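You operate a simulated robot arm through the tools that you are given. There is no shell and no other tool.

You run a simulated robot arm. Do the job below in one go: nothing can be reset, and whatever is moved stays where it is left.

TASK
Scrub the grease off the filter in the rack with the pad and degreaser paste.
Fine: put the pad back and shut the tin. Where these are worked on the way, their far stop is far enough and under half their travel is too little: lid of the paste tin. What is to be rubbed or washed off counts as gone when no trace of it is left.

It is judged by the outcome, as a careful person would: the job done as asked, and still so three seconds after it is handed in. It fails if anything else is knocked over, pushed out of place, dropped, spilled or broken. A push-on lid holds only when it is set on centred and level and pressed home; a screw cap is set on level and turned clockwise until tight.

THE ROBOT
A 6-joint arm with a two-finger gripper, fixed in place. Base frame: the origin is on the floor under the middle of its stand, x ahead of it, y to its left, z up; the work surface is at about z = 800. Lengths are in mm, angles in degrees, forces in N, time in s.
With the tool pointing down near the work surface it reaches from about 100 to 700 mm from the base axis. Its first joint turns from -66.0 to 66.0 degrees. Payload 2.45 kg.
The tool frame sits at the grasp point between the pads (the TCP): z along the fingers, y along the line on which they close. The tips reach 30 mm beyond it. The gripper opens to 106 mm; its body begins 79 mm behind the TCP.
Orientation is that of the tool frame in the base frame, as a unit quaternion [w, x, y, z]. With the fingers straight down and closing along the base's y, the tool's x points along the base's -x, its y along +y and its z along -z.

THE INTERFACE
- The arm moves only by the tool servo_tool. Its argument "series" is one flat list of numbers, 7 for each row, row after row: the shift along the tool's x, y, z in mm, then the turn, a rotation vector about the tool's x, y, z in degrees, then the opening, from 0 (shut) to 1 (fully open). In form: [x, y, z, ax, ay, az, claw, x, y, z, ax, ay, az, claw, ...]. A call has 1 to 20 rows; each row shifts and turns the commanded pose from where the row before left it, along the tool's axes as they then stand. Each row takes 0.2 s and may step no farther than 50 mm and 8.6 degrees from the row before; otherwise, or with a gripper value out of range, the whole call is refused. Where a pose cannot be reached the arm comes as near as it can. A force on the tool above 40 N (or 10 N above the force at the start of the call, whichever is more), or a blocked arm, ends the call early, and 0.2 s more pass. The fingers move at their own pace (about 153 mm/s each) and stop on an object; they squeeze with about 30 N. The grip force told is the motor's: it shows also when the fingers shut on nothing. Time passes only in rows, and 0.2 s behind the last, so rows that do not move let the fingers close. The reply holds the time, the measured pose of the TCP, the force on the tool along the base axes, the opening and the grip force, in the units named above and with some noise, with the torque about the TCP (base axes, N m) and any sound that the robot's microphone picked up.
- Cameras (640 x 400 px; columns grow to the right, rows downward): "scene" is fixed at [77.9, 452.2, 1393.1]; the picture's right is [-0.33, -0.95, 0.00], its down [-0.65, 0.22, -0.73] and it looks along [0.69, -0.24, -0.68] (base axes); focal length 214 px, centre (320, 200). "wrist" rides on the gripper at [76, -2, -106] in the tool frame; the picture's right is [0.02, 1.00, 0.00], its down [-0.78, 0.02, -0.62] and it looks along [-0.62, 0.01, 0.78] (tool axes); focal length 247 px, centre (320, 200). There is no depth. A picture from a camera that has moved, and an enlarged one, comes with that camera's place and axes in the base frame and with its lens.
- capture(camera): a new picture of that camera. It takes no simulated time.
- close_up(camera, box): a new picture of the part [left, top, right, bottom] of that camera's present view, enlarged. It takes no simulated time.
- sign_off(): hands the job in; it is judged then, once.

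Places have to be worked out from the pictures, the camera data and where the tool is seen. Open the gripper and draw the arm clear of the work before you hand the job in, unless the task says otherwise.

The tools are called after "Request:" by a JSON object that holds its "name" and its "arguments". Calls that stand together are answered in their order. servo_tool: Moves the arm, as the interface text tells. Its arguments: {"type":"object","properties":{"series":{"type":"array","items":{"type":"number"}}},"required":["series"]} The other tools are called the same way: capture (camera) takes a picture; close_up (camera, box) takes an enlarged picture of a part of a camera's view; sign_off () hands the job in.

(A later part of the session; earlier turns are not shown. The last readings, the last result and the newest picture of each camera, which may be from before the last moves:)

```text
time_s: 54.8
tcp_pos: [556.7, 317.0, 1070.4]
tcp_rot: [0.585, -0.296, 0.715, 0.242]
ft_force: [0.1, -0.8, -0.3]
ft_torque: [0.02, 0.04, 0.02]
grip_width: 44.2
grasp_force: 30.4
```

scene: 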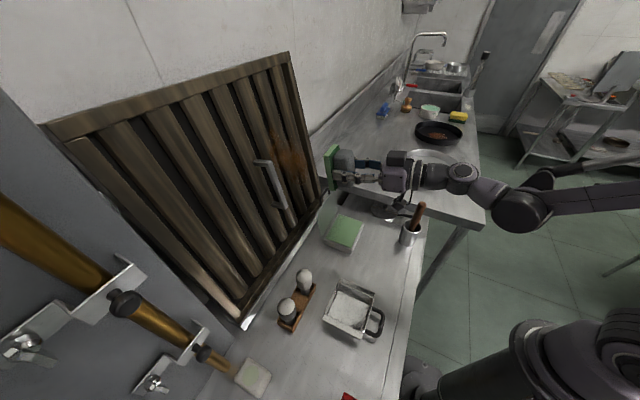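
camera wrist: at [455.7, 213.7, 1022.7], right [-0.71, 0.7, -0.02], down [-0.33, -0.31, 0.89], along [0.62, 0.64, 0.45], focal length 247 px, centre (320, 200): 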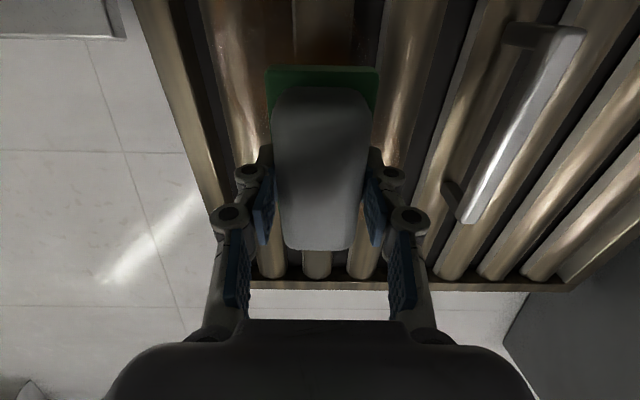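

No contact yet (pad face about F=664). I keep going in 1 mm steps.

Request:
{"name": "servo_tool", "arguments": {"series": [0, 0, 1, 0, 0, 0, 0.2, 0, 0, 1, 0, 0, 0, 0.2, 0, 0, 1, 0, 0, 0, 0.2, 0, 0, 0, 0, 0, 0, 0.2]}}

Request:
{"name": "servo_tool", "arguments": {"series": [0, 0, 1, 0, 0, 0, 0.2, 0, 0, 1, 0, 0, 0, 0.2, 0, 0, 1, 0, 0, 0, 0.2, 0, 0, 0, 0, 0, 0, 0.2]}}

Request:
{"name": "close_up", "arguments": {"camera": "scene", "box": [240, 100, 360, 220]}}

```text
time_s: 55.8
tcp_pos: [558.5, 320.3, 1069.2]
tcp_rot: [0.584, -0.296, 0.716, 0.242]
ft_force: [0.0, 0.2, -0.5]
ft_torque: [-0.01, 0.02, 0.0]
grip_width: 44.1
grasp_force: 29.6
```

```text
time_s: 56.8
tcp_pos: [560.4, 320.8, 1069.6]
tcp_rot: [0.584, -0.296, 0.716, 0.242]
ft_force: [0.2, -0.2, -1.2]
ft_torque: [-0.03, 0.04, 0.02]
grip_width: 44.1
grasp_force: 30.1
```

```text
3.33 times, centred on (300, 160) of scene
camera zoom: at [77.9, 452.3, 1393.1], right [-0.33, -0.95, 0.0], down [-0.65, 0.22, -0.73], along [0.69, -0.24, -0.68], focal length 715 px, centre (387, 333)
```

zoom: 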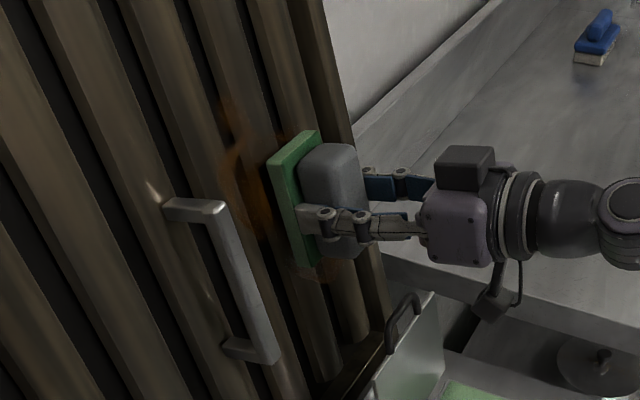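

Still no contact at an estimated face position of F≈671. I continue.

Request:
{"name": "servo_tool", "arguments": {"series": [0, 0, 1, 0, 0, 0, 0.2, 0, 0, 1, 0, 0, 0, 0.2, 0, 0, 1, 0, 0, 0, 0.2, 0, 0, 0, 0, 0, 0, 0.2]}}

Request:
{"name": "servo_tool", "arguments": {"series": [0, 0, 1, 0, 0, 0, 0.2, 0, 0, 1, 0, 0, 0, 0.2, 0, 0, 1, 0, 0, 0, 0.2, 0, 0, 0, 0, 0, 0, 0.2]}}

Request:
{"name": "servo_tool", "arguments": {"series": [0, 0, 1, 0, 0, 0, 0.2, 0, 0, 1, 0, 0, 0, 0.2, 0, 0, 1, 0, 0, 0, 0.2, 0, 0, 0, 0, 0, 0, 0.2]}}

Request:
{"name": "close_up", "arguments": {"camera": "scene", "box": [240, 100, 360, 220]}}

```text
time_s: 57.8
tcp_pos: [562.3, 322.8, 1069.0]
tcp_rot: [0.585, -0.296, 0.716, 0.242]
ft_force: [-0.3, 0.1, -0.8]
ft_torque: [-0.04, 0.05, -0.02]
grip_width: 44.2
grasp_force: 29.9
```

```text
time_s: 58.8
tcp_pos: [562.9, 324.2, 1069.2]
tcp_rot: [0.585, -0.296, 0.715, 0.243]
ft_force: [-1.4, 0.2, -1.6]
ft_torque: [-0.03, -0.01, 0.0]
grip_width: 44.2
grasp_force: 30.0
```

```text
time_s: 59.8
tcp_pos: [565.9, 326.2, 1069.4]
tcp_rot: [0.584, -0.296, 0.716, 0.242]
ft_force: [-8.4, -6.4, 2.2]
ft_torque: [-0.29, 0.43, -0.03]
grip_width: 44.2
grasp_force: 29.5
```

```text
3.33 times, centred on (300, 160) of scene
camera zoom: at [77.6, 452.1, 1393.2], right [-0.33, -0.95, 0.0], down [-0.65, 0.22, -0.73], along [0.69, -0.24, -0.68], focal length 715 px, centre (387, 333)
```

zoom: 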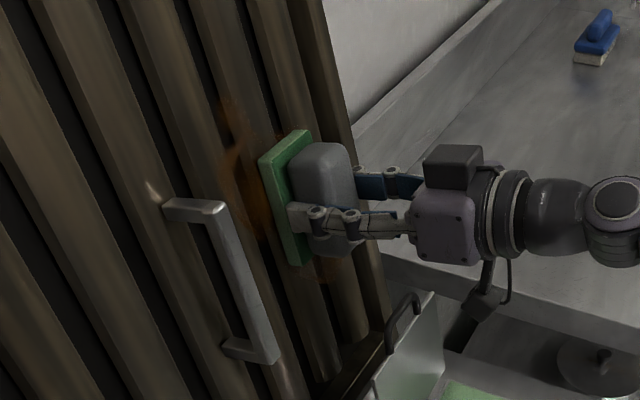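

Contact: about 10 N, and the torque shows it is at the pad's lower edge, so the filter leans back a little more than assumed. I back off 3 mm, add 3° of lean and approach again.

Request:
{"name": "servo_tool", "arguments": {"series": [0, 0, -4, 0, 0, 0, 0.2, 0, 0, 0, 0, 3, 0, 0.2, 0, 0, 3, 0, 0, 0, 0.2, 0, 0, 1, 0, 0, 0, 0.2, 0, 0, 0, 0, 0, 0, 0.2]}}

Request:
{"name": "servo_tool", "arguments": {"series": [0, 0, 1, 0, 0, 0, 0.2, 0, 0, 1, 0, 0, 0, 0.2, 0, 0, 0, 0, 0, 0, 0.2]}}

```text
time_s: 61.0
tcp_pos: [566.7, 326.2, 1068.9]
tcp_rot: [0.566, -0.303, 0.73, 0.235]
ft_force: [-15.7, -15.9, -2.3]
ft_torque: [0.54, -0.55, 0.0]
grip_width: 44.4
grasp_force: 30.2
```

```text
time_s: 61.8
tcp_pos: [566.5, 326.8, 1068.0]
tcp_rot: [0.566, -0.302, 0.731, 0.234]
ft_force: [-25.7, -26.6, 2.9]
ft_torque: [0.32, -0.28, -0.01]
grip_width: 44.2
grasp_force: 29.5
```

Now the top edge presses, so the true lean is about 12.8°. I back off, reduce the tilt by 1.8° and re-approach lightly.

Request:
{"name": "servo_tool", "arguments": {"series": [0, 0, -5, 0, 0, 0, 0.2, 0, 0, 0, 0, -1.8, 0, 0.2, 0, 0, 2, 0, 0, 0, 0.2, 0, 0, 0, 0, 0, 0, 0.2]}}

Request:
{"name": "servo_tool", "arguments": {"series": [0, 0, 0.7, 0, 0, 0, 0.2, 0, 0, 0.7, 0, 0, 0, 0.2, 0, 0, 0, 0, 0, 0, 0.2]}}

Request:
{"name": "close_up", "arguments": {"camera": "scene", "box": [240, 100, 360, 220]}}

Request:
{"name": "capture", "arguments": {"camera": "wrist"}}

```text
time_s: 62.8
tcp_pos: [565.2, 327.4, 1068.7]
tcp_rot: [0.576, -0.299, 0.722, 0.239]
ft_force: [-13.5, -7.9, 4.0]
ft_torque: [-0.36, 0.68, 0.1]
grip_width: 44.1
grasp_force: 30.5
```

```text
time_s: 63.6
tcp_pos: [566.5, 328.2, 1067.3]
tcp_rot: [0.577, -0.299, 0.721, 0.24]
ft_force: [-14.6, -9.5, 8.1]
ft_torque: [0.05, 0.13, 0.16]
grip_width: 44.3
grasp_force: 29.3
```

```text
3.33 times, centred on (300, 160) of scene
camera zoom: at [77.4, 451.9, 1393.2], right [-0.33, -0.95, 0.0], down [-0.65, 0.22, -0.73], along [0.69, -0.24, -0.68], focal length 715 px, centre (387, 333)
```

zoom: 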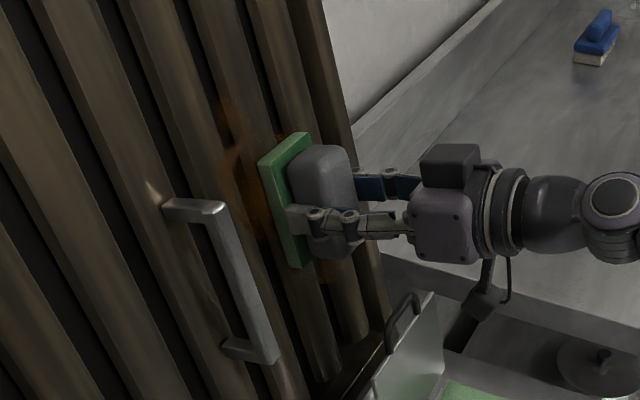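

```text
taken
camera wrist: at [481.6, 240.8, 1015.6], right [-0.71, 0.7, -0.02], down [-0.32, -0.3, 0.9], along [0.63, 0.65, 0.43], focal length 247 px, centre (320, 200)
```

wrist: 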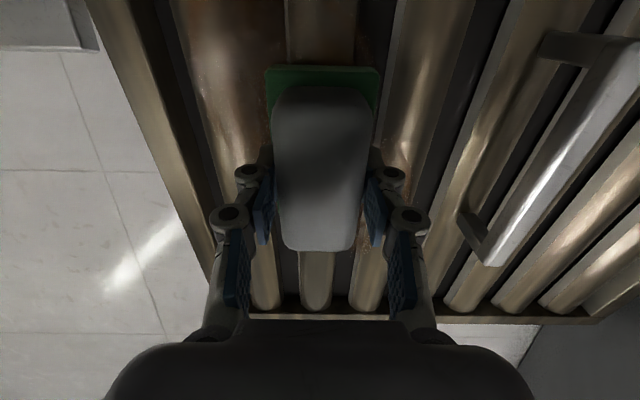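

The pad lies nearly flush with about 17 N. I make a first set of sideways rubbing strokes over R≈−209…−129 at this height.

Request:
{"name": "servo_tool", "arguments": {"series": [0, -8, 0, 0, 0, 0, 0.2, 0, -8, 0, 0, 0, 0, 0.2, 0, -8, 0, 0, 0, 0, 0.2, 0, -8, 0, 0, 0, 0, 0.2, 0, -8, 0, 0, 0, 0, 0.2, 0, 0, 0, 0, 0, 0, 0.2]}}

Request:
{"name": "close_up", "arguments": {"camera": "scene", "box": [240, 100, 360, 220]}}

```text
time_s: 64.7
tcp_pos: [588.9, 303.4, 1067.9]
tcp_rot: [0.577, -0.299, 0.722, 0.24]
ft_force: [-12.0, -9.1, 3.3]
ft_torque: [0.24, -0.24, -0.02]
grip_width: 44.0
grasp_force: 30.3
stopped in row 5: the force on the tool passed its limit at 41 N (the readings are from after the stop); the commanded pose is now the measured one
```

```text
3.33 times, centred on (300, 160) of scene
camera zoom: at [77.5, 451.9, 1393.2], right [-0.33, -0.94, 0.0], down [-0.65, 0.22, -0.73], along [0.69, -0.24, -0.68], focal length 715 px, centre (387, 333)
```

zoom: 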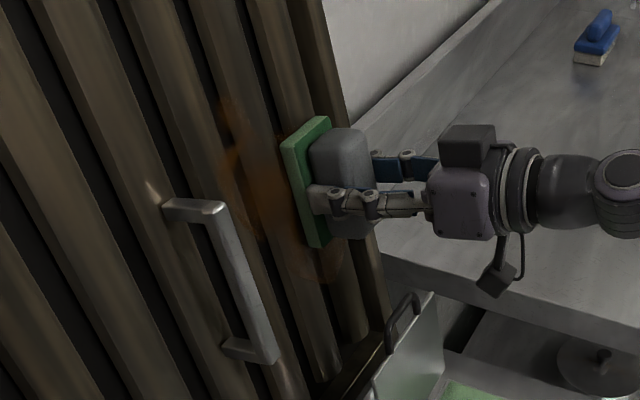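

The stroke stopped on a 41 N spike at R≈−202. I back off to look at what the rub did to the stain.

Request:
{"name": "servo_tool", "arguments": {"series": [0, 0, -10, 0, 0, 0, 0.2, 0, 0, -30, 0, 0, 0, 0.2, 0, 0, -40, 0, 0, 0, 0.2, 0, 0, -40, 0, 0, 0, 0.2, 0, 0, 0, 0, 0, 0, 0.2]}}

Request:
{"name": "close_up", "arguments": {"camera": "scene", "box": [240, 100, 360, 220]}}

Request:
{"name": "capture", "arguments": {"camera": "wrist"}}

```text
time_s: 65.9
tcp_pos: [509.7, 221.8, 1089.8]
tcp_rot: [0.576, -0.3, 0.722, 0.24]
ft_force: [0.7, 0.4, -0.5]
ft_torque: [0.0, -0.01, -0.01]
grip_width: 44.4
grasp_force: 29.9
```

```text
3.33 times, centred on (300, 160) of scene
camera zoom: at [77.9, 452.2, 1393.1], right [-0.33, -0.94, 0.0], down [-0.65, 0.22, -0.73], along [0.69, -0.24, -0.68], focal length 715 px, centre (387, 333)
```

zoom: 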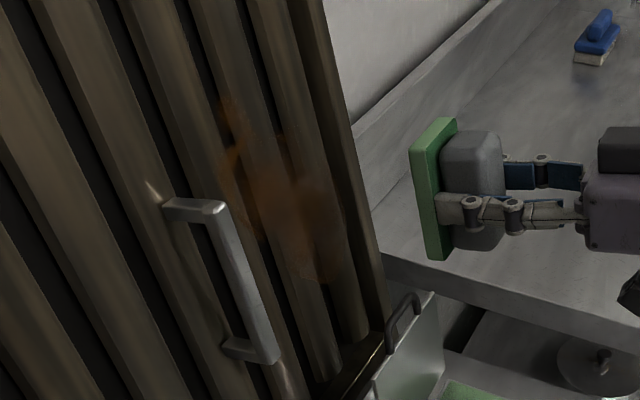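

```text
taken
camera wrist: at [424.6, 135.4, 1038.8], right [-0.71, 0.7, -0.02], down [-0.32, -0.3, 0.9], along [0.63, 0.65, 0.43], focal length 247 px, centre (320, 200)
```

wrist: 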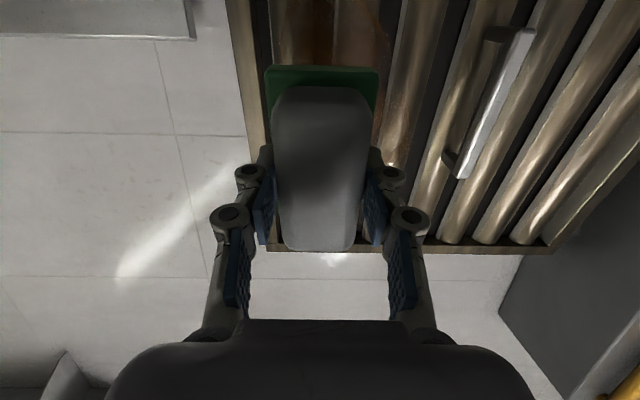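

I zoom in tightly on the stain to judge whether it has faded anywhere.

Request:
{"name": "close_up", "arguments": {"camera": "scene", "box": [265, 115, 325, 205]}}

Request:
{"name": "close_up", "arguments": {"camera": "wrist", "box": [220, 0, 420, 120]}}

```text
4.44 times, centred on (295, 160) of scene
camera zoom: at [77.9, 452.2, 1393.1], right [-0.33, -0.94, 0.0], down [-0.65, 0.22, -0.73], along [0.69, -0.24, -0.68], focal length 953 px, centre (431, 378)
```

zoom: 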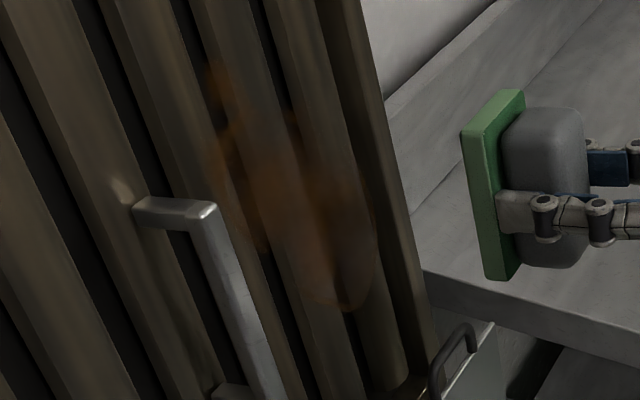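

```text
3.20 times, centred on (320, 60) of wrist
camera zoom: at [424.6, 135.4, 1038.8], right [-0.71, 0.7, -0.02], down [-0.32, -0.3, 0.9], along [0.63, 0.65, 0.43], focal length 790 px, centre (320, 648)
```

zoom: 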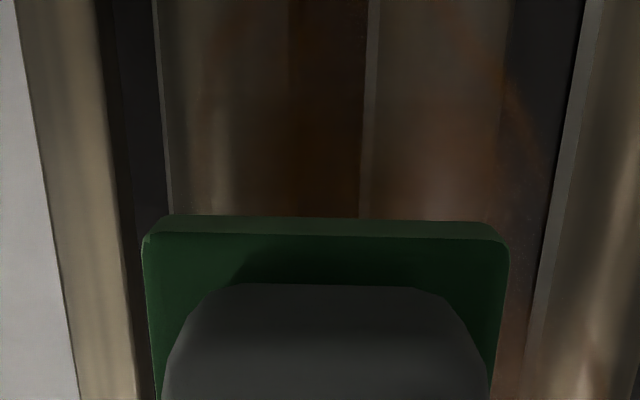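

I move the tool sideways (toward R≈−40, still well clear of the filter handle) to get an unobstructed wrist view of the whole stain.

Request:
{"name": "servo_tool", "arguments": {"series": [9.4, 41, -7.4, 0, 0, 0, 0.2, 9.4, 41, -7.4, 0, 0, 0, 0.2, 9.4, 41, -7.4, 0, 0, 0, 0.2, 9.4, 41, -7.4, 0, 0, 0, 0.2, 0, 0, 0, 0, 0, 0, 0.2]}}

Request:
{"name": "capture", "arguments": {"camera": "wrist"}}

Request:
{"name": "close_up", "arguments": {"camera": "wrist", "box": [120, 20, 320, 220]}}

```text
time_s: 67.1
tcp_pos: [363.3, 312.4, 1064.1]
tcp_rot: [0.577, -0.3, 0.721, 0.24]
ft_force: [0.4, -0.2, -0.8]
ft_torque: [-0.02, 0.03, -0.01]
grip_width: 44.2
grasp_force: 29.8
```

```text
taken
camera wrist: at [278.5, 225.9, 1012.2], right [-0.71, 0.7, -0.02], down [-0.32, -0.3, 0.9], along [0.63, 0.65, 0.43], focal length 247 px, centre (320, 200)
```

wrist: 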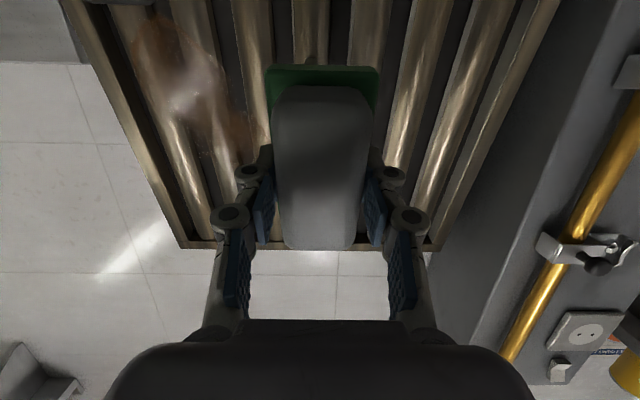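

```text
2.00 times, centred on (220, 120) of wrist
camera zoom: at [278.5, 225.9, 1012.2], right [-0.71, 0.7, -0.02], down [-0.32, -0.3, 0.9], along [0.63, 0.65, 0.43], focal length 494 px, centre (520, 360)
```

zoom: 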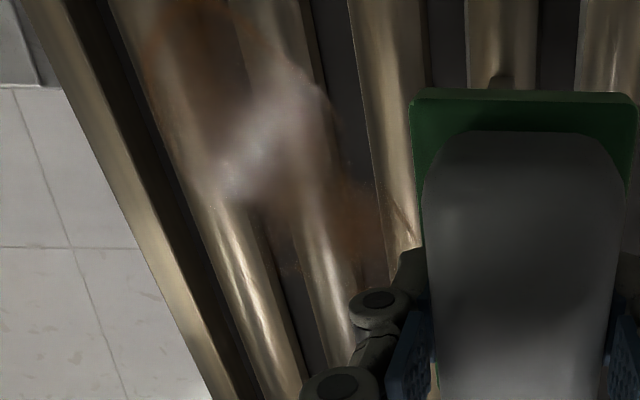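

From here the stain reads as a thin film lying across the slat crowns, spanning roughly R −240…−105 and Z 955…1165. The crowns come slightly closer toward −R (about 0.9°), so I correct the yaw, return to R≈−168 and approach to about 15 mm before contact.

Request:
{"name": "servo_tool", "arguments": {"series": [-9.8, -32.75, 0, 0, 0, 0, 0.2, -9.8, -32.75, 0, 0, 0, 0, 0.2, -9.8, -32.75, 0, 0, 0, 0, 0.2, -9.8, -32.75, 0, 0, 0, 0, 0.2, 0, 0, 0, 0.9, 0.2, 0, 0.2, 0, 0, 45, 0, 0, 0, 0.2, 0, 0, 45, 0, 0, 0, 0.2, 0, 0, 35, 0, 0, 0, 0.2, 0, 0, 10, 0, 0, 0, 0.2, 0, 0, 0, 0, 0, 0, 0.2]}}

Request:
{"name": "servo_tool", "arguments": {"series": [0, 0, 5, 0, 0, 0, 0.2, 0, 0, 4, 0, 0, 0, 0.2, 0, 0, 2, 0, 0, 0, 0.2, 0, 0, 1, 0, 0, 0, 0.2, 0, 0, 0, 0, 0, 0, 0.2]}}

```text
time_s: 69.3
tcp_pos: [557.9, 315.6, 1069.5]
tcp_rot: [0.576, -0.296, 0.725, 0.234]
ft_force: [-0.5, 0.2, -0.1]
ft_torque: [0.01, -0.01, -0.01]
grip_width: 44.1
grasp_force: 30.5
```

```text
time_s: 70.5
tcp_pos: [567.3, 324.6, 1069.2]
tcp_rot: [0.577, -0.296, 0.724, 0.234]
ft_force: [0.5, 0.5, -0.7]
ft_torque: [-0.04, 0.02, 0.0]
grip_width: 44.0
grasp_force: 29.5
```

Not touching yet. I advance in 0.7 mm steps until light contact.

Request:
{"name": "servo_tool", "arguments": {"series": [0, 0, 0.7, 0, 0, 0, 0.2, 0, 0, 0.7, 0, 0, 0, 0.2, 0, 0, 0, 0, 0, 0, 0.2]}}

Request:
{"name": "servo_tool", "arguments": {"series": [0, 0, 0.7, 0, 0, 0, 0.2, 0, 0, 0.7, 0, 0, 0, 0.2, 0, 0, 0, 0, 0, 0, 0.2]}}

Request:
{"name": "servo_tool", "arguments": {"series": [0, 0, 0.7, 0, 0, 0, 0.2, 0, 0, 0, 0, 0, 0, 0.2]}}

```text
time_s: 71.3
tcp_pos: [568.4, 323.8, 1068.8]
tcp_rot: [0.578, -0.295, 0.724, 0.233]
ft_force: [-7.5, -6.8, 3.2]
ft_torque: [0.46, -0.33, 0.38]
grip_width: 44.1
grasp_force: 30.0
```

```text
time_s: 72.1
tcp_pos: [568.1, 324.5, 1066.9]
tcp_rot: [0.578, -0.295, 0.725, 0.232]
ft_force: [-20.6, -19.2, 0.9]
ft_torque: [0.39, -0.19, 0.59]
grip_width: 44.2
grasp_force: 30.3
```

```text
time_s: 72.7
tcp_pos: [568.8, 325.1, 1067.4]
tcp_rot: [0.578, -0.295, 0.724, 0.233]
ft_force: [-10.6, -10.0, 5.1]
ft_torque: [0.37, -0.06, 0.46]
grip_width: 44.2
grasp_force: 29.8
stopped in row 2: the force on the tool passed its limit at 41 N (the readings are from after the stop); the commanded pose is now the measured one
```

The torque now shows contact at the pad's +R edge, so the yaw correction was too much. I back off 3 mm, undo 0.8° and re-approach.

Request:
{"name": "servo_tool", "arguments": {"series": [0, 0, -3, 0, 0, 0, 0.2, 0, 0, 0, -0.8, 0, 0, 0.2, 0, 0, 1.5, 0, 0, 0, 0.2, 0, 0, 0, 0, 0, 0, 0.2]}}

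Request:
{"name": "servo_tool", "arguments": {"series": [0, 0, 0.5, 0, 0, 0, 0.2, 0, 0, 0.5, 0, 0, 0, 0.2, 0, 0, 0, 0, 0, 0, 0.2]}}

Request:
{"name": "servo_tool", "arguments": {"series": [0, 0, 0.3, 0, 0, 0, 0.2, 0, 0, 0, 0, 0, 0, 0.2]}}

```text
time_s: 73.7
tcp_pos: [567.9, 323.8, 1068.0]
tcp_rot: [0.575, -0.299, 0.724, 0.237]
ft_force: [-1.0, 0.0, -0.4]
ft_torque: [0.0, 0.0, 0.01]
grip_width: 44.1
grasp_force: 30.5
```

```text
time_s: 74.5
tcp_pos: [568.7, 324.5, 1067.8]
tcp_rot: [0.575, -0.3, 0.723, 0.238]
ft_force: [-11.1, -10.3, -3.0]
ft_torque: [0.14, -0.16, -0.23]
grip_width: 43.8
grasp_force: 29.2
```

```text
time_s: 75.1
tcp_pos: [568.8, 325.2, 1067.7]
tcp_rot: [0.575, -0.299, 0.723, 0.238]
ft_force: [-21.8, -18.5, 4.9]
ft_torque: [0.02, -0.03, 0.04]
grip_width: 44.3
grasp_force: 30.6
```

The pad is now flush (torques near zero) at about 28 N. I ease back 0.6 mm and stroke sideways in smaller steps.

Request:
{"name": "servo_tool", "arguments": {"series": [0, 0, -0.6, 0, 0, 0, 0.2, 0, 0, 0, 0, 0, 0, 0.2]}}

Request:
{"name": "servo_tool", "arguments": {"series": [0, -4, 0, 0, 0, 0, 0.2, 0, -4, 0, 0, 0, 0, 0.2, 0, -4, 0, 0, 0, 0, 0.2, 0, 0, 0, 0, 0, 0, 0.2]}}

Request:
{"name": "servo_tool", "arguments": {"series": [0, -4, 0, 0, 0, 0, 0.2, 0, -4, 0, 0, 0, 0, 0.2, 0, -4, 0, 0, 0, 0, 0.2, 0, -4, 0, 0, 0, 0, 0.2, 0, 0, 0, 0, 0, 0, 0.2]}}

```text
time_s: 75.7
tcp_pos: [568.4, 324.8, 1068.5]
tcp_rot: [0.575, -0.299, 0.723, 0.237]
ft_force: [-11.5, -6.6, 2.5]
ft_torque: [0.12, -0.07, 0.02]
grip_width: 44.0
grasp_force: 29.4
```

```text
time_s: 76.7
tcp_pos: [577.9, 315.7, 1068.7]
tcp_rot: [0.575, -0.3, 0.723, 0.238]
ft_force: [-7.1, -3.1, 3.2]
ft_torque: [0.08, -0.08, 0.12]
grip_width: 44.2
grasp_force: 30.2
```

```text
time_s: 77.9
tcp_pos: [588.7, 304.8, 1067.7]
tcp_rot: [0.575, -0.3, 0.723, 0.238]
ft_force: [-4.4, -1.6, -0.4]
ft_torque: [0.08, -0.22, 0.03]
grip_width: 44.1
grasp_force: 29.8
```

Force falls off gently toward −R, so I add a small forward compensation (about 0.0125 mm per mm) and run longer strokes between R≈−200 and −128.

Request:
{"name": "servo_tool", "arguments": {"series": [0, 0, 0.4, 0, 0, 0, 0.2, 0, 6, -0.08, 0, 0, 0, 0.2, 0, 6, -0.08, 0, 0, 0, 0.2, 0, 6, -0.08, 0, 0, 0, 0.2, 0, 6, -0.08, 0, 0, 0, 0.2, 0, 6, -0.08, 0, 0, 0, 0.2, 0, 0, 0, 0, 0, 0, 0.2]}}

Request:
{"name": "servo_tool", "arguments": {"series": [0, 6, -0.08, 0, 0, 0, 0.2, 0, 6, -0.08, 0, 0, 0, 0.2, 0, 6, -0.08, 0, 0, 0, 0.2, 0, 6, -0.08, 0, 0, 0, 0.2, 0, 6, -0.08, 0, 0, 0, 0.2, 0, 6, -0.08, 0, 0, 0, 0.2, 0, 0, 0, 0, 0, 0, 0.2]}}

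Request:
{"name": "close_up", "arguments": {"camera": "scene", "box": [240, 100, 360, 220]}}

Request:
{"name": "capture", "arguments": {"camera": "wrist"}}

```text
time_s: 79.5
tcp_pos: [567.3, 325.6, 1066.5]
tcp_rot: [0.575, -0.3, 0.723, 0.238]
ft_force: [-2.6, -3.2, -0.9]
ft_torque: [0.1, -0.11, -0.05]
grip_width: 44.3
grasp_force: 30.1
```

```text
time_s: 81.1
tcp_pos: [541.9, 351.3, 1069.5]
tcp_rot: [0.575, -0.3, 0.723, 0.238]
ft_force: [-2.4, -2.8, 1.2]
ft_torque: [0.13, -0.14, -0.15]
grip_width: 43.8
grasp_force: 30.3
```

```text
3.33 times, centred on (300, 160) of scene
camera zoom: at [77.8, 452.2, 1393.1], right [-0.33, -0.95, 0.0], down [-0.65, 0.22, -0.73], along [0.69, -0.24, -0.68], focal length 715 px, centre (387, 333)
```

zoom: 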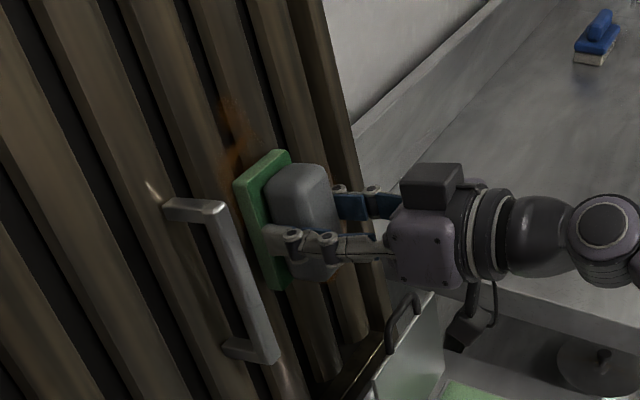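

```text
taken
camera wrist: at [457.6, 264.4, 1017.4], right [-0.71, 0.7, -0.02], down [-0.32, -0.29, 0.9], along [0.63, 0.65, 0.43], focal length 247 px, centre (320, 200)
```

wrist: 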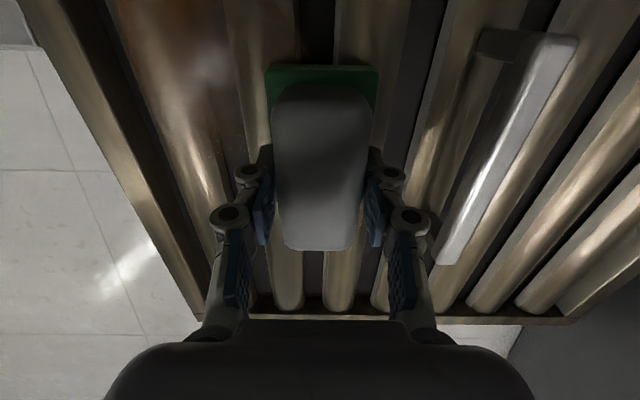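

The fixed camera shows the part swept so far (between about R −200 and −160) has come clean. I press slightly more and stroke back to R≈−213 at this height.

Request:
{"name": "servo_tool", "arguments": {"series": [0, 0, 0.4, 0, 0, 0, 0.2, 0, -6.5, 0.03, 0, 0, 0, 0.2, 0, -6.5, 0.03, 0, 0, 0, 0.2, 0, -6.5, 0.03, 0, 0, 0, 0.2, 0, -6.5, 0.03, 0, 0, 0, 0.2, 0, -6.5, 0.03, 0, 0, 0, 0.2, 0, -6.5, 0.03, 0, 0, 0, 0.2, 0, 0, 0, 0, 0, 0, 0.2]}}

Request:
{"name": "servo_tool", "arguments": {"series": [0, -6.5, 0.04, 0, 0, 0, 0.2, 0, -6.5, 0.04, 0, 0, 0, 0.2, 0, -6.5, 0.04, 0, 0, 0, 0.2, 0, -6.5, 0.04, 0, 0, 0, 0.2, 0, -6.5, 0.04, 0, 0, 0, 0.2, 0, -6.5, 0.04, 0, 0, 0, 0.2, 0, 0, 0, 0, 0, 0, 0.2]}}

Request:
{"name": "close_up", "arguments": {"camera": "scene", "box": [240, 100, 360, 220]}}

```text
time_s: 82.9
tcp_pos: [568.3, 325.5, 1067.6]
tcp_rot: [0.575, -0.301, 0.722, 0.239]
ft_force: [-25.0, -12.3, 3.9]
ft_torque: [0.08, -0.06, 0.18]
grip_width: 44.2
grasp_force: 29.9
```

```text
time_s: 84.5
tcp_pos: [596.7, 297.0, 1067.2]
tcp_rot: [0.575, -0.3, 0.723, 0.238]
ft_force: [-0.4, -0.6, -1.9]
ft_torque: [0.0, 0.0, -0.01]
grip_width: 44.1
grasp_force: 30.0
```

```text
3.33 times, centred on (300, 160) of scene
camera zoom: at [77.9, 452.3, 1393.1], right [-0.33, -0.95, 0.0], down [-0.65, 0.22, -0.73], along [0.69, -0.24, -0.68], focal length 715 px, centre (387, 333)
```

zoom: 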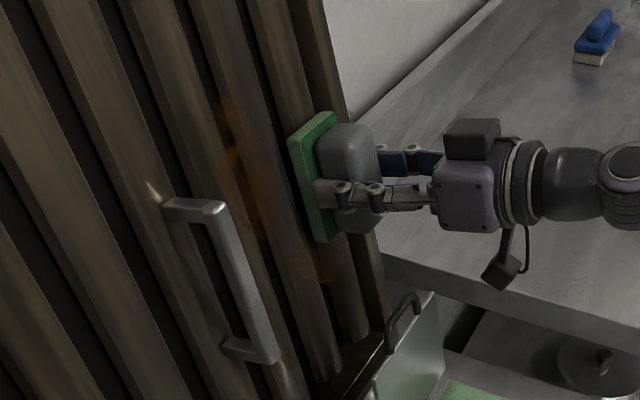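

At R≈−212 the contact was lost, so that outer slat sits slightly deeper. I press forward there in 0.5 mm steps until I feel it again.

Request:
{"name": "servo_tool", "arguments": {"series": [0, 0, 0.5, 0, 0, 0, 0.2, 0, 0, 0, 0, 0, 0, 0.2]}}

Request:
{"name": "servo_tool", "arguments": {"series": [0, 0, 0.5, 0, 0, 0, 0.2, 0, 0, 0, 0, 0, 0, 0.2]}}

Request:
{"name": "servo_tool", "arguments": {"series": [0, 0, 0.4, 0, 0, 0, 0.2, 0, 0, 0, 0, 0, 0, 0.2]}}

```text
time_s: 85.1
tcp_pos: [595.9, 296.5, 1067.5]
tcp_rot: [0.575, -0.299, 0.723, 0.238]
ft_force: [-3.8, -3.2, 0.8]
ft_torque: [0.17, -0.13, 0.06]
grip_width: 43.9
grasp_force: 30.2
```

```text
time_s: 85.7
tcp_pos: [596.8, 297.5, 1067.0]
tcp_rot: [0.575, -0.3, 0.723, 0.239]
ft_force: [-12.0, -7.7, 4.2]
ft_torque: [0.13, -0.1, 0.09]
grip_width: 44.2
grasp_force: 30.6
```

```text
time_s: 86.3
tcp_pos: [595.2, 296.8, 1068.4]
tcp_rot: [0.575, -0.3, 0.723, 0.238]
ft_force: [-22.9, -16.7, -0.2]
ft_torque: [0.11, 0.0, 0.13]
grip_width: 44.2
grasp_force: 30.1
```

Contact is back at R≈−212 (28 N, flush). I ease 0.4 mm and rub downward along this outer slat to cover the lower part of the stain.

Request:
{"name": "servo_tool", "arguments": {"series": [0, 0, -0.4, 0, 0, 0, 0.2, 6, 0, 0, 0, 0, 0, 0.2, 6, 0, 0, 0, 0, 0, 0.2, 6, 0, 0, 0, 0, 0, 0.2, 6, 0, 0, 0, 0, 0, 0.2, 6, 0, 0, 0, 0, 0, 0.2, 0, 0, 0, 0, 0, 0, 0.2]}}

Request:
{"name": "servo_tool", "arguments": {"series": [6, 0, 0, 0, 0, 0, 0.2, 6, 0, 0, 0, 0, 0, 0.2, 6, 0, 0, 0, 0, 0, 0.2, 6, 0, 0, 0, 0, 0, 0.2, 6, 0, 0, 0, 0, 0, 0.2, 0, 0, 0, 0, 0, 0, 0.2]}}

Request:
{"name": "close_up", "arguments": {"camera": "scene", "box": [240, 100, 360, 220]}}

```text
time_s: 87.9
tcp_pos: [592.0, 290.9, 1037.9]
tcp_rot: [0.575, -0.299, 0.723, 0.238]
ft_force: [-14.9, -14.6, 12.4]
ft_torque: [0.37, -0.43, -0.08]
grip_width: 44.0
grasp_force: 30.0
```

```text
time_s: 89.3
tcp_pos: [587.3, 288.4, 1008.5]
tcp_rot: [0.575, -0.299, 0.723, 0.237]
ft_force: [-2.9, -2.7, 2.4]
ft_torque: [0.2, -0.18, -0.01]
grip_width: 44.1
grasp_force: 30.3
```

```text
3.33 times, centred on (300, 160) of scene
camera zoom: at [77.8, 452.2, 1393.1], right [-0.33, -0.95, 0.0], down [-0.65, 0.22, -0.73], along [0.69, -0.24, -0.68], focal length 715 px, centre (387, 333)
```

zoom: 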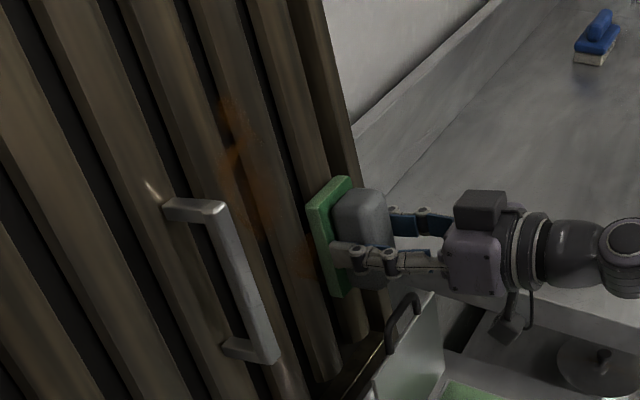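

The lower outer part is being covered. I press slightly and sweep sideways at this lower height from R≈−212 toward −170, easing back as the surface rises.

Request:
{"name": "servo_tool", "arguments": {"series": [0, 0, 0.3, 0, 0, 0, 0.2, 0, 6, -0.12, 0, 0, 0, 0.2, 0, 6, -0.12, 0, 0, 0, 0.2, 0, 6, -0.12, 0, 0, 0, 0.2, 0, 6, -0.12, 0, 0, 0, 0.2, 0, 0, 0, 0, 0, 0, 0.2]}}

Request:
{"name": "servo_tool", "arguments": {"series": [0, 6, -0.12, 0, 0, 0, 0.2, 0, 6, -0.12, 0, 0, 0, 0.2, 0, 6, -0.12, 0, 0, 0, 0.2, 0, 0, 0, 0, 0, 0, 0.2]}}

```text
time_s: 90.7
tcp_pos: [569.9, 303.5, 1008.5]
tcp_rot: [0.576, -0.299, 0.723, 0.238]
ft_force: [-0.3, 0.2, -0.3]
ft_torque: [0.0, 0.0, 0.0]
grip_width: 44.3
grasp_force: 29.8
```

```text
time_s: 91.7
tcp_pos: [558.3, 316.0, 1008.6]
tcp_rot: [0.575, -0.299, 0.723, 0.237]
ft_force: [0.7, -0.4, -1.7]
ft_torque: [0.02, 0.02, 0.01]
grip_width: 44.1
grasp_force: 29.6
```

Contact was lost at R≈−171; I press forward in small steps to regain it.

Request:
{"name": "servo_tool", "arguments": {"series": [0, 0, 0.5, 0, 0, 0, 0.2, 0, 0, 0.5, 0, 0, 0, 0.2, 0, 0, 0, 0, 0, 0, 0.2]}}

Request:
{"name": "servo_tool", "arguments": {"series": [0, 0, 0.4, 0, 0, 0, 0.2, 0, 0, 0, 0, 0, 0, 0.2]}}

Request:
{"name": "servo_tool", "arguments": {"series": [0, 0, 0.4, 0, 0, 0, 0.2, 0, 0, 0, 0, 0, 0, 0.2]}}

```text
time_s: 92.5
tcp_pos: [557.9, 317.3, 1009.1]
tcp_rot: [0.575, -0.3, 0.723, 0.238]
ft_force: [-0.4, -0.5, -1.0]
ft_torque: [0.0, 0.0, 0.02]
grip_width: 44.1
grasp_force: 29.7
```

```text
time_s: 93.1
tcp_pos: [559.0, 317.3, 1009.1]
tcp_rot: [0.575, -0.3, 0.723, 0.238]
ft_force: [-5.5, -2.8, 0.6]
ft_torque: [0.14, -0.24, 0.16]
grip_width: 44.1
grasp_force: 29.9
```

```text
time_s: 93.7
tcp_pos: [558.6, 317.0, 1009.7]
tcp_rot: [0.575, -0.299, 0.723, 0.237]
ft_force: [-9.9, -8.5, 0.4]
ft_torque: [0.16, -0.09, 0.12]
grip_width: 43.9
grasp_force: 30.1
```

Contact regained at about 13 N. I stroke on toward R≈−129 at this lower height.

Request:
{"name": "servo_tool", "arguments": {"series": [0, 6, 0, 0, 0, 0, 0.2, 0, 6, 0, 0, 0, 0, 0.2, 0, 6, 0, 0, 0, 0, 0.2, 0, 6, 0, 0, 0, 0, 0.2, 0, 0, 0, 0, 0, 0, 0.2]}}

Request:
{"name": "servo_tool", "arguments": {"series": [0, 6, 0, 0, 0, 0, 0.2, 0, 6, 0, 0, 0, 0, 0.2, 0, 6, 0, 0, 0, 0, 0.2, 0, 0, 0, 0, 0, 0, 0.2]}}

Request:
{"name": "close_up", "arguments": {"camera": "scene", "box": [240, 100, 360, 220]}}

```text
time_s: 94.9
tcp_pos: [541.7, 333.3, 1008.0]
tcp_rot: [0.576, -0.299, 0.723, 0.236]
ft_force: [-11.1, -24.5, 4.1]
ft_torque: [-0.05, 0.0, -0.2]
grip_width: 44.2
grasp_force: 30.3
```

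```text
time_s: 95.9
tcp_pos: [530.9, 345.4, 1010.0]
tcp_rot: [0.577, -0.298, 0.723, 0.237]
ft_force: [-15.3, -31.7, 6.0]
ft_torque: [0.0, -0.06, -0.2]
grip_width: 44.0
grasp_force: 30.2
```

```text
3.33 times, centred on (300, 160) of scene
camera zoom: at [77.4, 451.3, 1393.4], right [-0.33, -0.95, 0.0], down [-0.65, 0.22, -0.73], along [0.69, -0.24, -0.68], focal length 715 px, centre (387, 333)
```

zoom: 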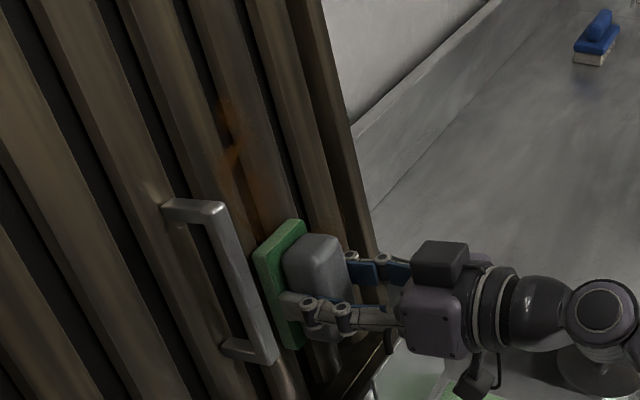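

Force has grown to 33 N, so I ease off 0.8 mm and rub upward along R≈−131, re-checking force in between.

Request:
{"name": "servo_tool", "arguments": {"series": [0, 0, -0.8, 0, 0, 0, 0.2, -6, 0, 0, 0, 0, 0, 0.2, -6, 0, 0, 0, 0, 0, 0.2, -6, 0, 0, 0, 0, 0, 0.2, -6, 0, 0, 0, 0, 0, 0.2, -6, 0, 0, 0, 0, 0, 0.2, 0, 0, 0, 0, 0, 0, 0.2]}}

Request:
{"name": "servo_tool", "arguments": {"series": [-6, 0, 0, 0, 0, 0, 0.2, -6, 0, 0, 0, 0, 0, 0.2, -6, 0, 0, 0, 0, 0, 0.2, -6, 0, 0, 0, 0, 0, 0.2, -6, 0, 0, 0, 0, 0, 0.2, 0, 0, 0, 0, 0, 0, 0.2]}}

Request:
{"name": "close_up", "arguments": {"camera": "scene", "box": [240, 100, 360, 220]}}

```text
time_s: 97.5
tcp_pos: [532.2, 350.9, 1038.0]
tcp_rot: [0.575, -0.3, 0.723, 0.238]
ft_force: [-19.8, -20.0, -3.6]
ft_torque: [-0.35, 0.28, 0.12]
grip_width: 44.2
grasp_force: 30.2
```

```text
time_s: 98.6
tcp_pos: [535.9, 355.2, 1061.6]
tcp_rot: [0.575, -0.299, 0.724, 0.237]
ft_force: [-10.7, -9.2, 6.3]
ft_torque: [0.28, -0.25, 0.25]
grip_width: 44.0
grasp_force: 30.1
stopped in row 5: the force on the tool passed its limit at 41 N (the readings are from after the stop); the commanded pose is now the measured one
```

```text
3.33 times, centred on (300, 160) of scene
camera zoom: at [77.5, 451.9, 1393.2], right [-0.33, -0.95, 0.0], down [-0.65, 0.22, -0.73], along [0.69, -0.24, -0.68], focal length 715 px, centre (387, 333)
```

zoom: 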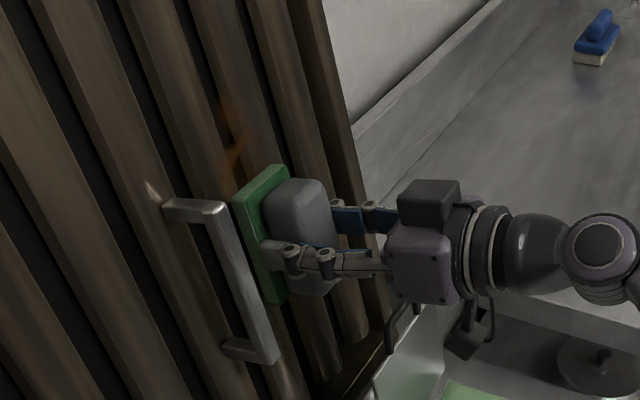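

The stop and force trends show the filter plane is yawed about 1.3° the other way and the pad has settled flush in the grip. I back off 2 mm, correct the yaw by −1.2°, and re-approach; from now on I compensate 0.025 mm per mm along the slats.

Request:
{"name": "servo_tool", "arguments": {"series": [0, 0, -2, 0, 0, 0, 0.2, 0, 0, 0, -1.2, 0, 0, 0.2, 0, 0, 1, 0, 0, 0, 0.2, 0, 0, 0, 0, 0, 0, 0.2]}}

Request:
{"name": "servo_tool", "arguments": {"series": [0, 0, 0.5, 0, 0, 0, 0.2, 0, 0, 0, 0, 0, 0, 0.2]}}

Request:
{"name": "servo_tool", "arguments": {"series": [0, 0, 0.4, 0, 0, 0, 0.2, 0, 0, 0, 0, 0, 0, 0.2]}}

```text
time_s: 99.6
tcp_pos: [535.8, 353.7, 1060.5]
tcp_rot: [0.572, -0.306, 0.72, 0.246]
ft_force: [-8.4, -6.8, -0.4]
ft_torque: [0.17, -0.23, -0.22]
grip_width: 44.0
grasp_force: 30.4
```

```text
time_s: 100.2
tcp_pos: [537.1, 354.5, 1061.0]
tcp_rot: [0.572, -0.305, 0.721, 0.245]
ft_force: [-12.1, -12.3, 5.0]
ft_torque: [0.02, -0.23, -0.5]
grip_width: 44.1
grasp_force: 30.0
```

```text
time_s: 100.8
tcp_pos: [535.7, 355.1, 1059.3]
tcp_rot: [0.572, -0.305, 0.72, 0.245]
ft_force: [-19.4, -20.3, 3.3]
ft_torque: [-0.04, -0.17, -0.94]
grip_width: 44.2
grasp_force: 30.1
```

Contact went to the −R edge, so the original yaw was right after all. I revert by +1.1° and simply steer by force from here.

Request:
{"name": "servo_tool", "arguments": {"series": [0, 0, -2, 0, 0, 0, 0.2, 0, 0, 0, 1.1, 0, 0, 0.2, 0, 0, 1, 0, 0, 0, 0.2, 0, 0, 0, 0, 0, 0, 0.2]}}

Request:
{"name": "servo_tool", "arguments": {"series": [0, 0, 0.5, 0, 0, 0, 0.2, 0, 0, 0, 0, 0, 0, 0.2]}}

```text
time_s: 101.8
tcp_pos: [535.7, 355.0, 1060.2]
tcp_rot: [0.574, -0.301, 0.724, 0.238]
ft_force: [-4.8, -1.9, 0.3]
ft_torque: [0.13, -0.14, 0.25]
grip_width: 44.1
grasp_force: 30.2
```

```text
time_s: 102.4
tcp_pos: [535.4, 356.2, 1059.7]
tcp_rot: [0.575, -0.299, 0.723, 0.238]
ft_force: [-10.7, -6.6, 3.3]
ft_torque: [0.24, -0.15, 0.24]
grip_width: 44.1
grasp_force: 29.6
```

I trim yaw by −0.4° and rub upward along R≈−128 toward the stain's tail, easing back 0.12 mm per step.

Request:
{"name": "servo_tool", "arguments": {"series": [0, 0, -0.3, -0.4, 0, 0, 0.2, -6, 0, -0.1, 0, 0, 0, 0.2, -6, 0, -0.1, 0, 0, 0, 0.2, -6, 0, -0.1, 0, 0, 0, 0.2, -6, 0, -0.1, 0, 0, 0, 0.2, 0, 0, 0, 0, 0, 0, 0.2]}}

Request:
{"name": "servo_tool", "arguments": {"series": [-6, 0, -0.1, 0, 0, 0, 0.2, -6, 0, -0.1, 0, 0, 0, 0.2, -6, 0, -0.1, 0, 0, 0, 0.2, -6, 0, -0.1, 0, 0, 0, 0.2, 0, 0, 0, 0, 0, 0, 0.2]}}

```text
time_s: 103.8
tcp_pos: [539.5, 357.5, 1083.5]
tcp_rot: [0.575, -0.301, 0.722, 0.24]
ft_force: [-11.5, -13.4, -2.3]
ft_torque: [-0.05, 0.08, -0.51]
grip_width: 44.1
grasp_force: 30.1
```

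```text
time_s: 105.0
tcp_pos: [543.5, 361.5, 1105.6]
tcp_rot: [0.574, -0.301, 0.723, 0.24]
ft_force: [-11.1, -13.0, -2.6]
ft_torque: [-0.03, 0.07, -0.34]
grip_width: 43.8
grasp_force: 29.4
```

Force is steady at 17 N. I continue upward to TCP Z≈1140, trimming yaw +0.2°.

Request:
{"name": "servo_tool", "arguments": {"series": [-6, 0, -0.1, 0.2, 0, 0, 0.2, -6, 0, -0.1, 0, 0, 0, 0.2, -6, 0, -0.1, 0, 0, 0, 0.2, -6, 0, -0.1, 0, 0, 0, 0.2, -6, 0, -0.1, 0, 0, 0, 0.2, -6, 0, -0.1, 0, 0, 0, 0.2, 0, 0, 0, 0, 0, 0, 0.2]}}

Request:
{"name": "close_up", "arguments": {"camera": "scene", "box": [240, 100, 360, 220]}}

Request:
{"name": "capture", "arguments": {"camera": "wrist"}}

```text
time_s: 106.6
tcp_pos: [548.9, 366.5, 1142.2]
tcp_rot: [0.575, -0.301, 0.722, 0.239]
ft_force: [-11.6, -10.1, -3.1]
ft_torque: [0.01, 0.01, -0.16]
grip_width: 44.0
grasp_force: 30.4
```

```text
3.33 times, centred on (300, 160) of scene
camera zoom: at [77.6, 451.9, 1393.2], right [-0.33, -0.95, 0.0], down [-0.65, 0.22, -0.73], along [0.69, -0.24, -0.68], focal length 715 px, centre (387, 333)
```

zoom: 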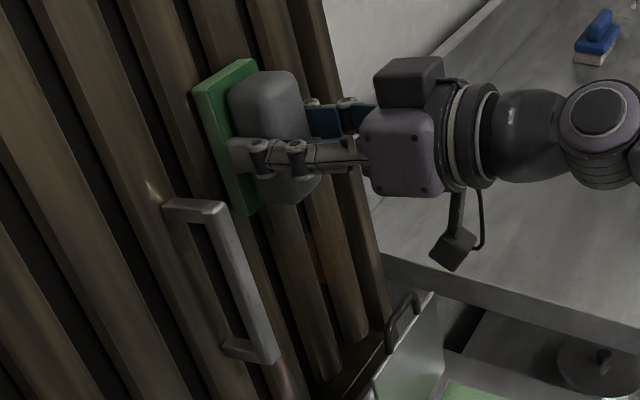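

```text
taken
camera wrist: at [464.5, 279.8, 1090.6], right [-0.71, 0.7, -0.02], down [-0.31, -0.29, 0.9], along [0.63, 0.65, 0.43], focal length 247 px, centre (320, 200)
```

wrist: 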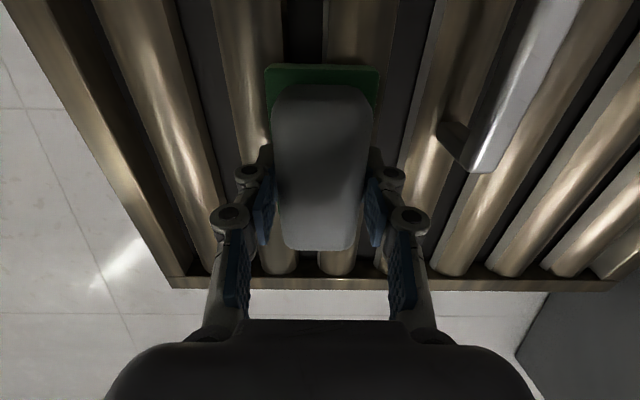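

Pad is flush at the tail height. I stroke sideways here to R≈−164 and back to wipe all of the tail.

Request:
{"name": "servo_tool", "arguments": {"series": [0, -6, 0.05, 0, 0, 0, 0.2, 0, -6, 0.05, 0, 0, 0, 0.2, 0, -6, 0.05, 0, 0, 0, 0.2, 0, -6, 0.05, 0, 0, 0, 0.2, 0, -6, 0.05, 0, 0, 0, 0.2, 0, -6, 0.05, 0, 0, 0, 0.2, 0, 0, 0, 0, 0, 0, 0.2]}}

Request:
{"name": "close_up", "arguments": {"camera": "scene", "box": [240, 100, 360, 220]}}

```text
time_s: 108.2
tcp_pos: [574.1, 342.3, 1141.4]
tcp_rot: [0.575, -0.301, 0.722, 0.239]
ft_force: [-24.7, -12.5, 3.9]
ft_torque: [0.03, -0.04, 0.07]
grip_width: 44.0
grasp_force: 29.6
```

```text
3.33 times, centred on (300, 160) of scene
camera zoom: at [77.0, 451.8, 1393.3], right [-0.33, -0.95, 0.0], down [-0.65, 0.22, -0.73], along [0.69, -0.24, -0.68], focal length 715 px, centre (387, 333)
```

zoom: 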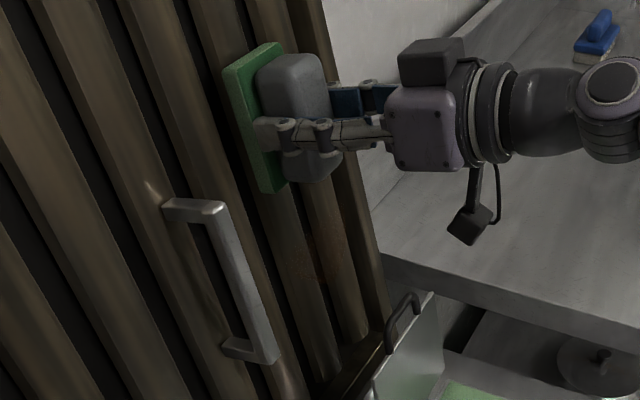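

The tail region now looks clean. I zoom in on the remaining orange trace lower on the outer slats.

Request:
{"name": "close_up", "arguments": {"camera": "scene", "box": [280, 130, 340, 220]}}

Request:
{"name": "close_up", "arguments": {"camera": "wrist", "box": [60, 0, 300, 160]}}

```text
4.44 times, centred on (310, 175) of scene
camera zoom: at [77.0, 451.8, 1393.3], right [-0.33, -0.95, 0.0], down [-0.65, 0.22, -0.73], along [0.69, -0.24, -0.68], focal length 953 px, centre (364, 311)
```

zoom: 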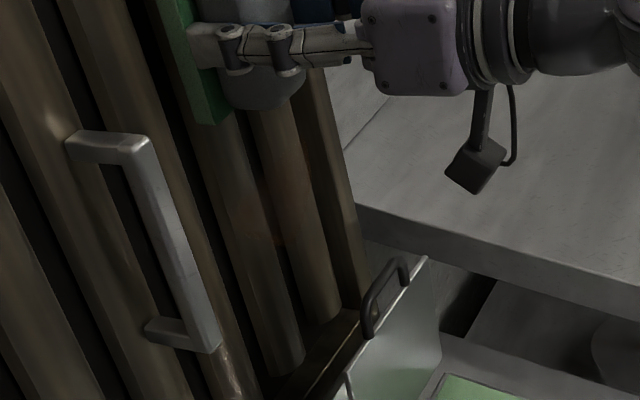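

```text
2.50 times, centred on (180, 80) of wrist
camera zoom: at [489.5, 254.8, 1090.3], right [-0.71, 0.7, -0.02], down [-0.31, -0.29, 0.9], along [0.63, 0.65, 0.43], focal length 617 px, centre (670, 500)
```

zoom: 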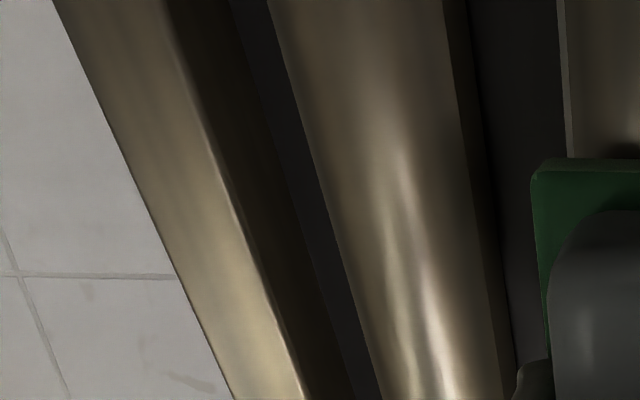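

A faint orange trace remains around R≈−200, Z≈990. I lift off 8 mm, go down to that spot and press again under force control.

Request:
{"name": "servo_tool", "arguments": {"series": [0, 0, -8, 0, 0, 0, 0.2, 33, -10, 0, 0, 0, 0, 0.2, 33, -10, 0, 0, 0, 0, 0.2, 33, -10, 0, 0, 0, 0, 0.2, 33, -10, 0, 0, 0, 0, 0.2, 0, 0, 5, 0, 0, 0, 0.2, 0, 0, 3, 0, 0, 0, 0.2, 0, 0, 0, 0, 0, 0, 0.2]}}

Request:
{"name": "servo_tool", "arguments": {"series": [0, 0, 0.5, 0, 0, 0, 0.2, 0, 0, 0.5, 0, 0, 0, 0.2, 0, 0, 0, 0, 0, 0, 0.2]}}

Request:
{"name": "servo_tool", "arguments": {"series": [0, 0, 0.5, 0, 0, 0, 0.2, 0, 0, 0.5, 0, 0, 0, 0.2, 0, 0, 0, 0, 0, 0, 0.2]}}

```text
time_s: 110.0
tcp_pos: [581.4, 290.6, 1012.6]
tcp_rot: [0.575, -0.3, 0.723, 0.239]
ft_force: [0.9, 0.8, -1.6]
ft_torque: [-0.03, 0.02, 0.02]
grip_width: 43.8
grasp_force: 29.5
```

```text
time_s: 110.8
tcp_pos: [583.1, 292.2, 1013.6]
tcp_rot: [0.575, -0.301, 0.722, 0.239]
ft_force: [-0.2, 0.9, -0.8]
ft_torque: [-0.02, 0.01, 0.01]
grip_width: 44.0
grasp_force: 30.1
```

```text
time_s: 111.6
tcp_pos: [584.7, 293.8, 1013.0]
tcp_rot: [0.574, -0.301, 0.723, 0.239]
ft_force: [-11.1, -8.5, -2.1]
ft_torque: [0.13, -0.16, -0.19]
grip_width: 44.1
grasp_force: 30.4
```

Contact at 14 N. I rub sideways ±18 mm here.

Request:
{"name": "servo_tool", "arguments": {"series": [0, -6, 0.05, 0, 0, 0, 0.2, 0, -6, 0.05, 0, 0, 0, 0.2, 0, 6, -0.05, 0, 0, 0, 0.2, 0, 6, -0.05, 0, 0, 0, 0.2, 0, 6, -0.05, 0, 0, 0, 0.2, 0, 6, -0.05, 0, 0, 0, 0.2, 0, 6, -0.05, 0, 0, 0, 0.2, 0, 0, 0, 0, 0, 0, 0.2]}}

Request:
{"name": "servo_tool", "arguments": {"series": [0, 6, -0.05, 0, 0, 0, 0.2, 0, 6, -0.05, 0, 0, 0, 0.2, 0, 6, -0.05, 0, 0, 0, 0.2, 0, 0, 0, 0, 0, 0, 0.2]}}

Request:
{"name": "close_up", "arguments": {"camera": "scene", "box": [240, 100, 360, 220]}}

```text
time_s: 113.4
tcp_pos: [570.9, 306.8, 1012.5]
tcp_rot: [0.574, -0.3, 0.723, 0.239]
ft_force: [-10.3, -22.7, 6.2]
ft_torque: [0.3, -0.32, -0.66]
grip_width: 44.1
grasp_force: 29.6
```

```text
time_s: 114.4
tcp_pos: [558.3, 318.9, 1013.5]
tcp_rot: [0.575, -0.301, 0.722, 0.239]
ft_force: [-9.4, -14.9, 2.5]
ft_torque: [0.16, -0.29, -0.46]
grip_width: 44.1
grasp_force: 30.3
```

```text
3.33 times, centred on (300, 160) of scene
camera zoom: at [77.6, 451.8, 1393.3], right [-0.33, -0.95, 0.0], down [-0.65, 0.22, -0.73], along [0.69, -0.24, -0.68], focal length 715 px, centre (387, 333)
```

zoom: 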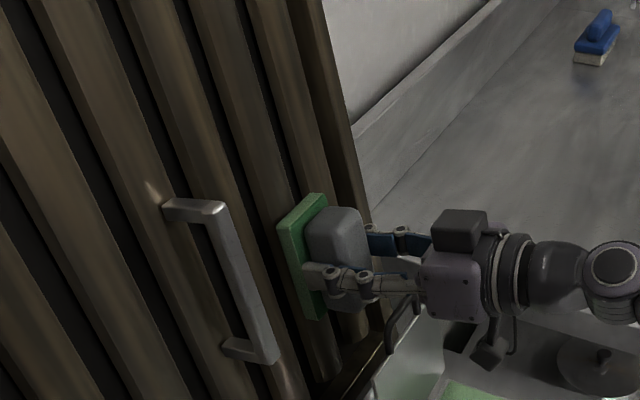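

The visible upper part is clean. I go 10 mm lower and sweep back to R≈−221 to catch the bottom edge of the stain.

Request:
{"name": "servo_tool", "arguments": {"series": [5, 0, 0.1, 0, 0, 0, 0.2, 5, 0, 0.1, 0, 0, 0, 0.2, 0, -6, 0.05, 0, 0, 0, 0.2, 0, -6, 0.05, 0, 0, 0, 0.2, 0, -6, 0.05, 0, 0, 0, 0.2, 0, -6, 0.05, 0, 0, 0, 0.2, 0, 0, 0, 0, 0, 0, 0.2]}}

Request:
{"name": "servo_tool", "arguments": {"series": [0, -6, 0.05, 0, 0, 0, 0.2, 0, -6, 0.05, 0, 0, 0, 0.2, 0, -6, 0.05, 0, 0, 0, 0.2, 0, -6, 0.05, 0, 0, 0, 0.2, 0, -5, 0.05, 0, 0, 0, 0.2, 0, 0, 0, 0, 0, 0, 0.2]}}

```text
time_s: 116.0
tcp_pos: [574.2, 302.1, 1002.8]
tcp_rot: [0.574, -0.302, 0.722, 0.241]
ft_force: [-6.8, -3.2, 1.4]
ft_torque: [0.04, -0.13, -0.04]
grip_width: 43.8
grasp_force: 29.3
```

```text
time_s: 117.4
tcp_pos: [593.2, 281.2, 1002.8]
tcp_rot: [0.575, -0.301, 0.722, 0.24]
ft_force: [-31.4, -17.0, 3.2]
ft_torque: [0.02, 0.06, 0.09]
grip_width: 44.1
grasp_force: 29.9
```

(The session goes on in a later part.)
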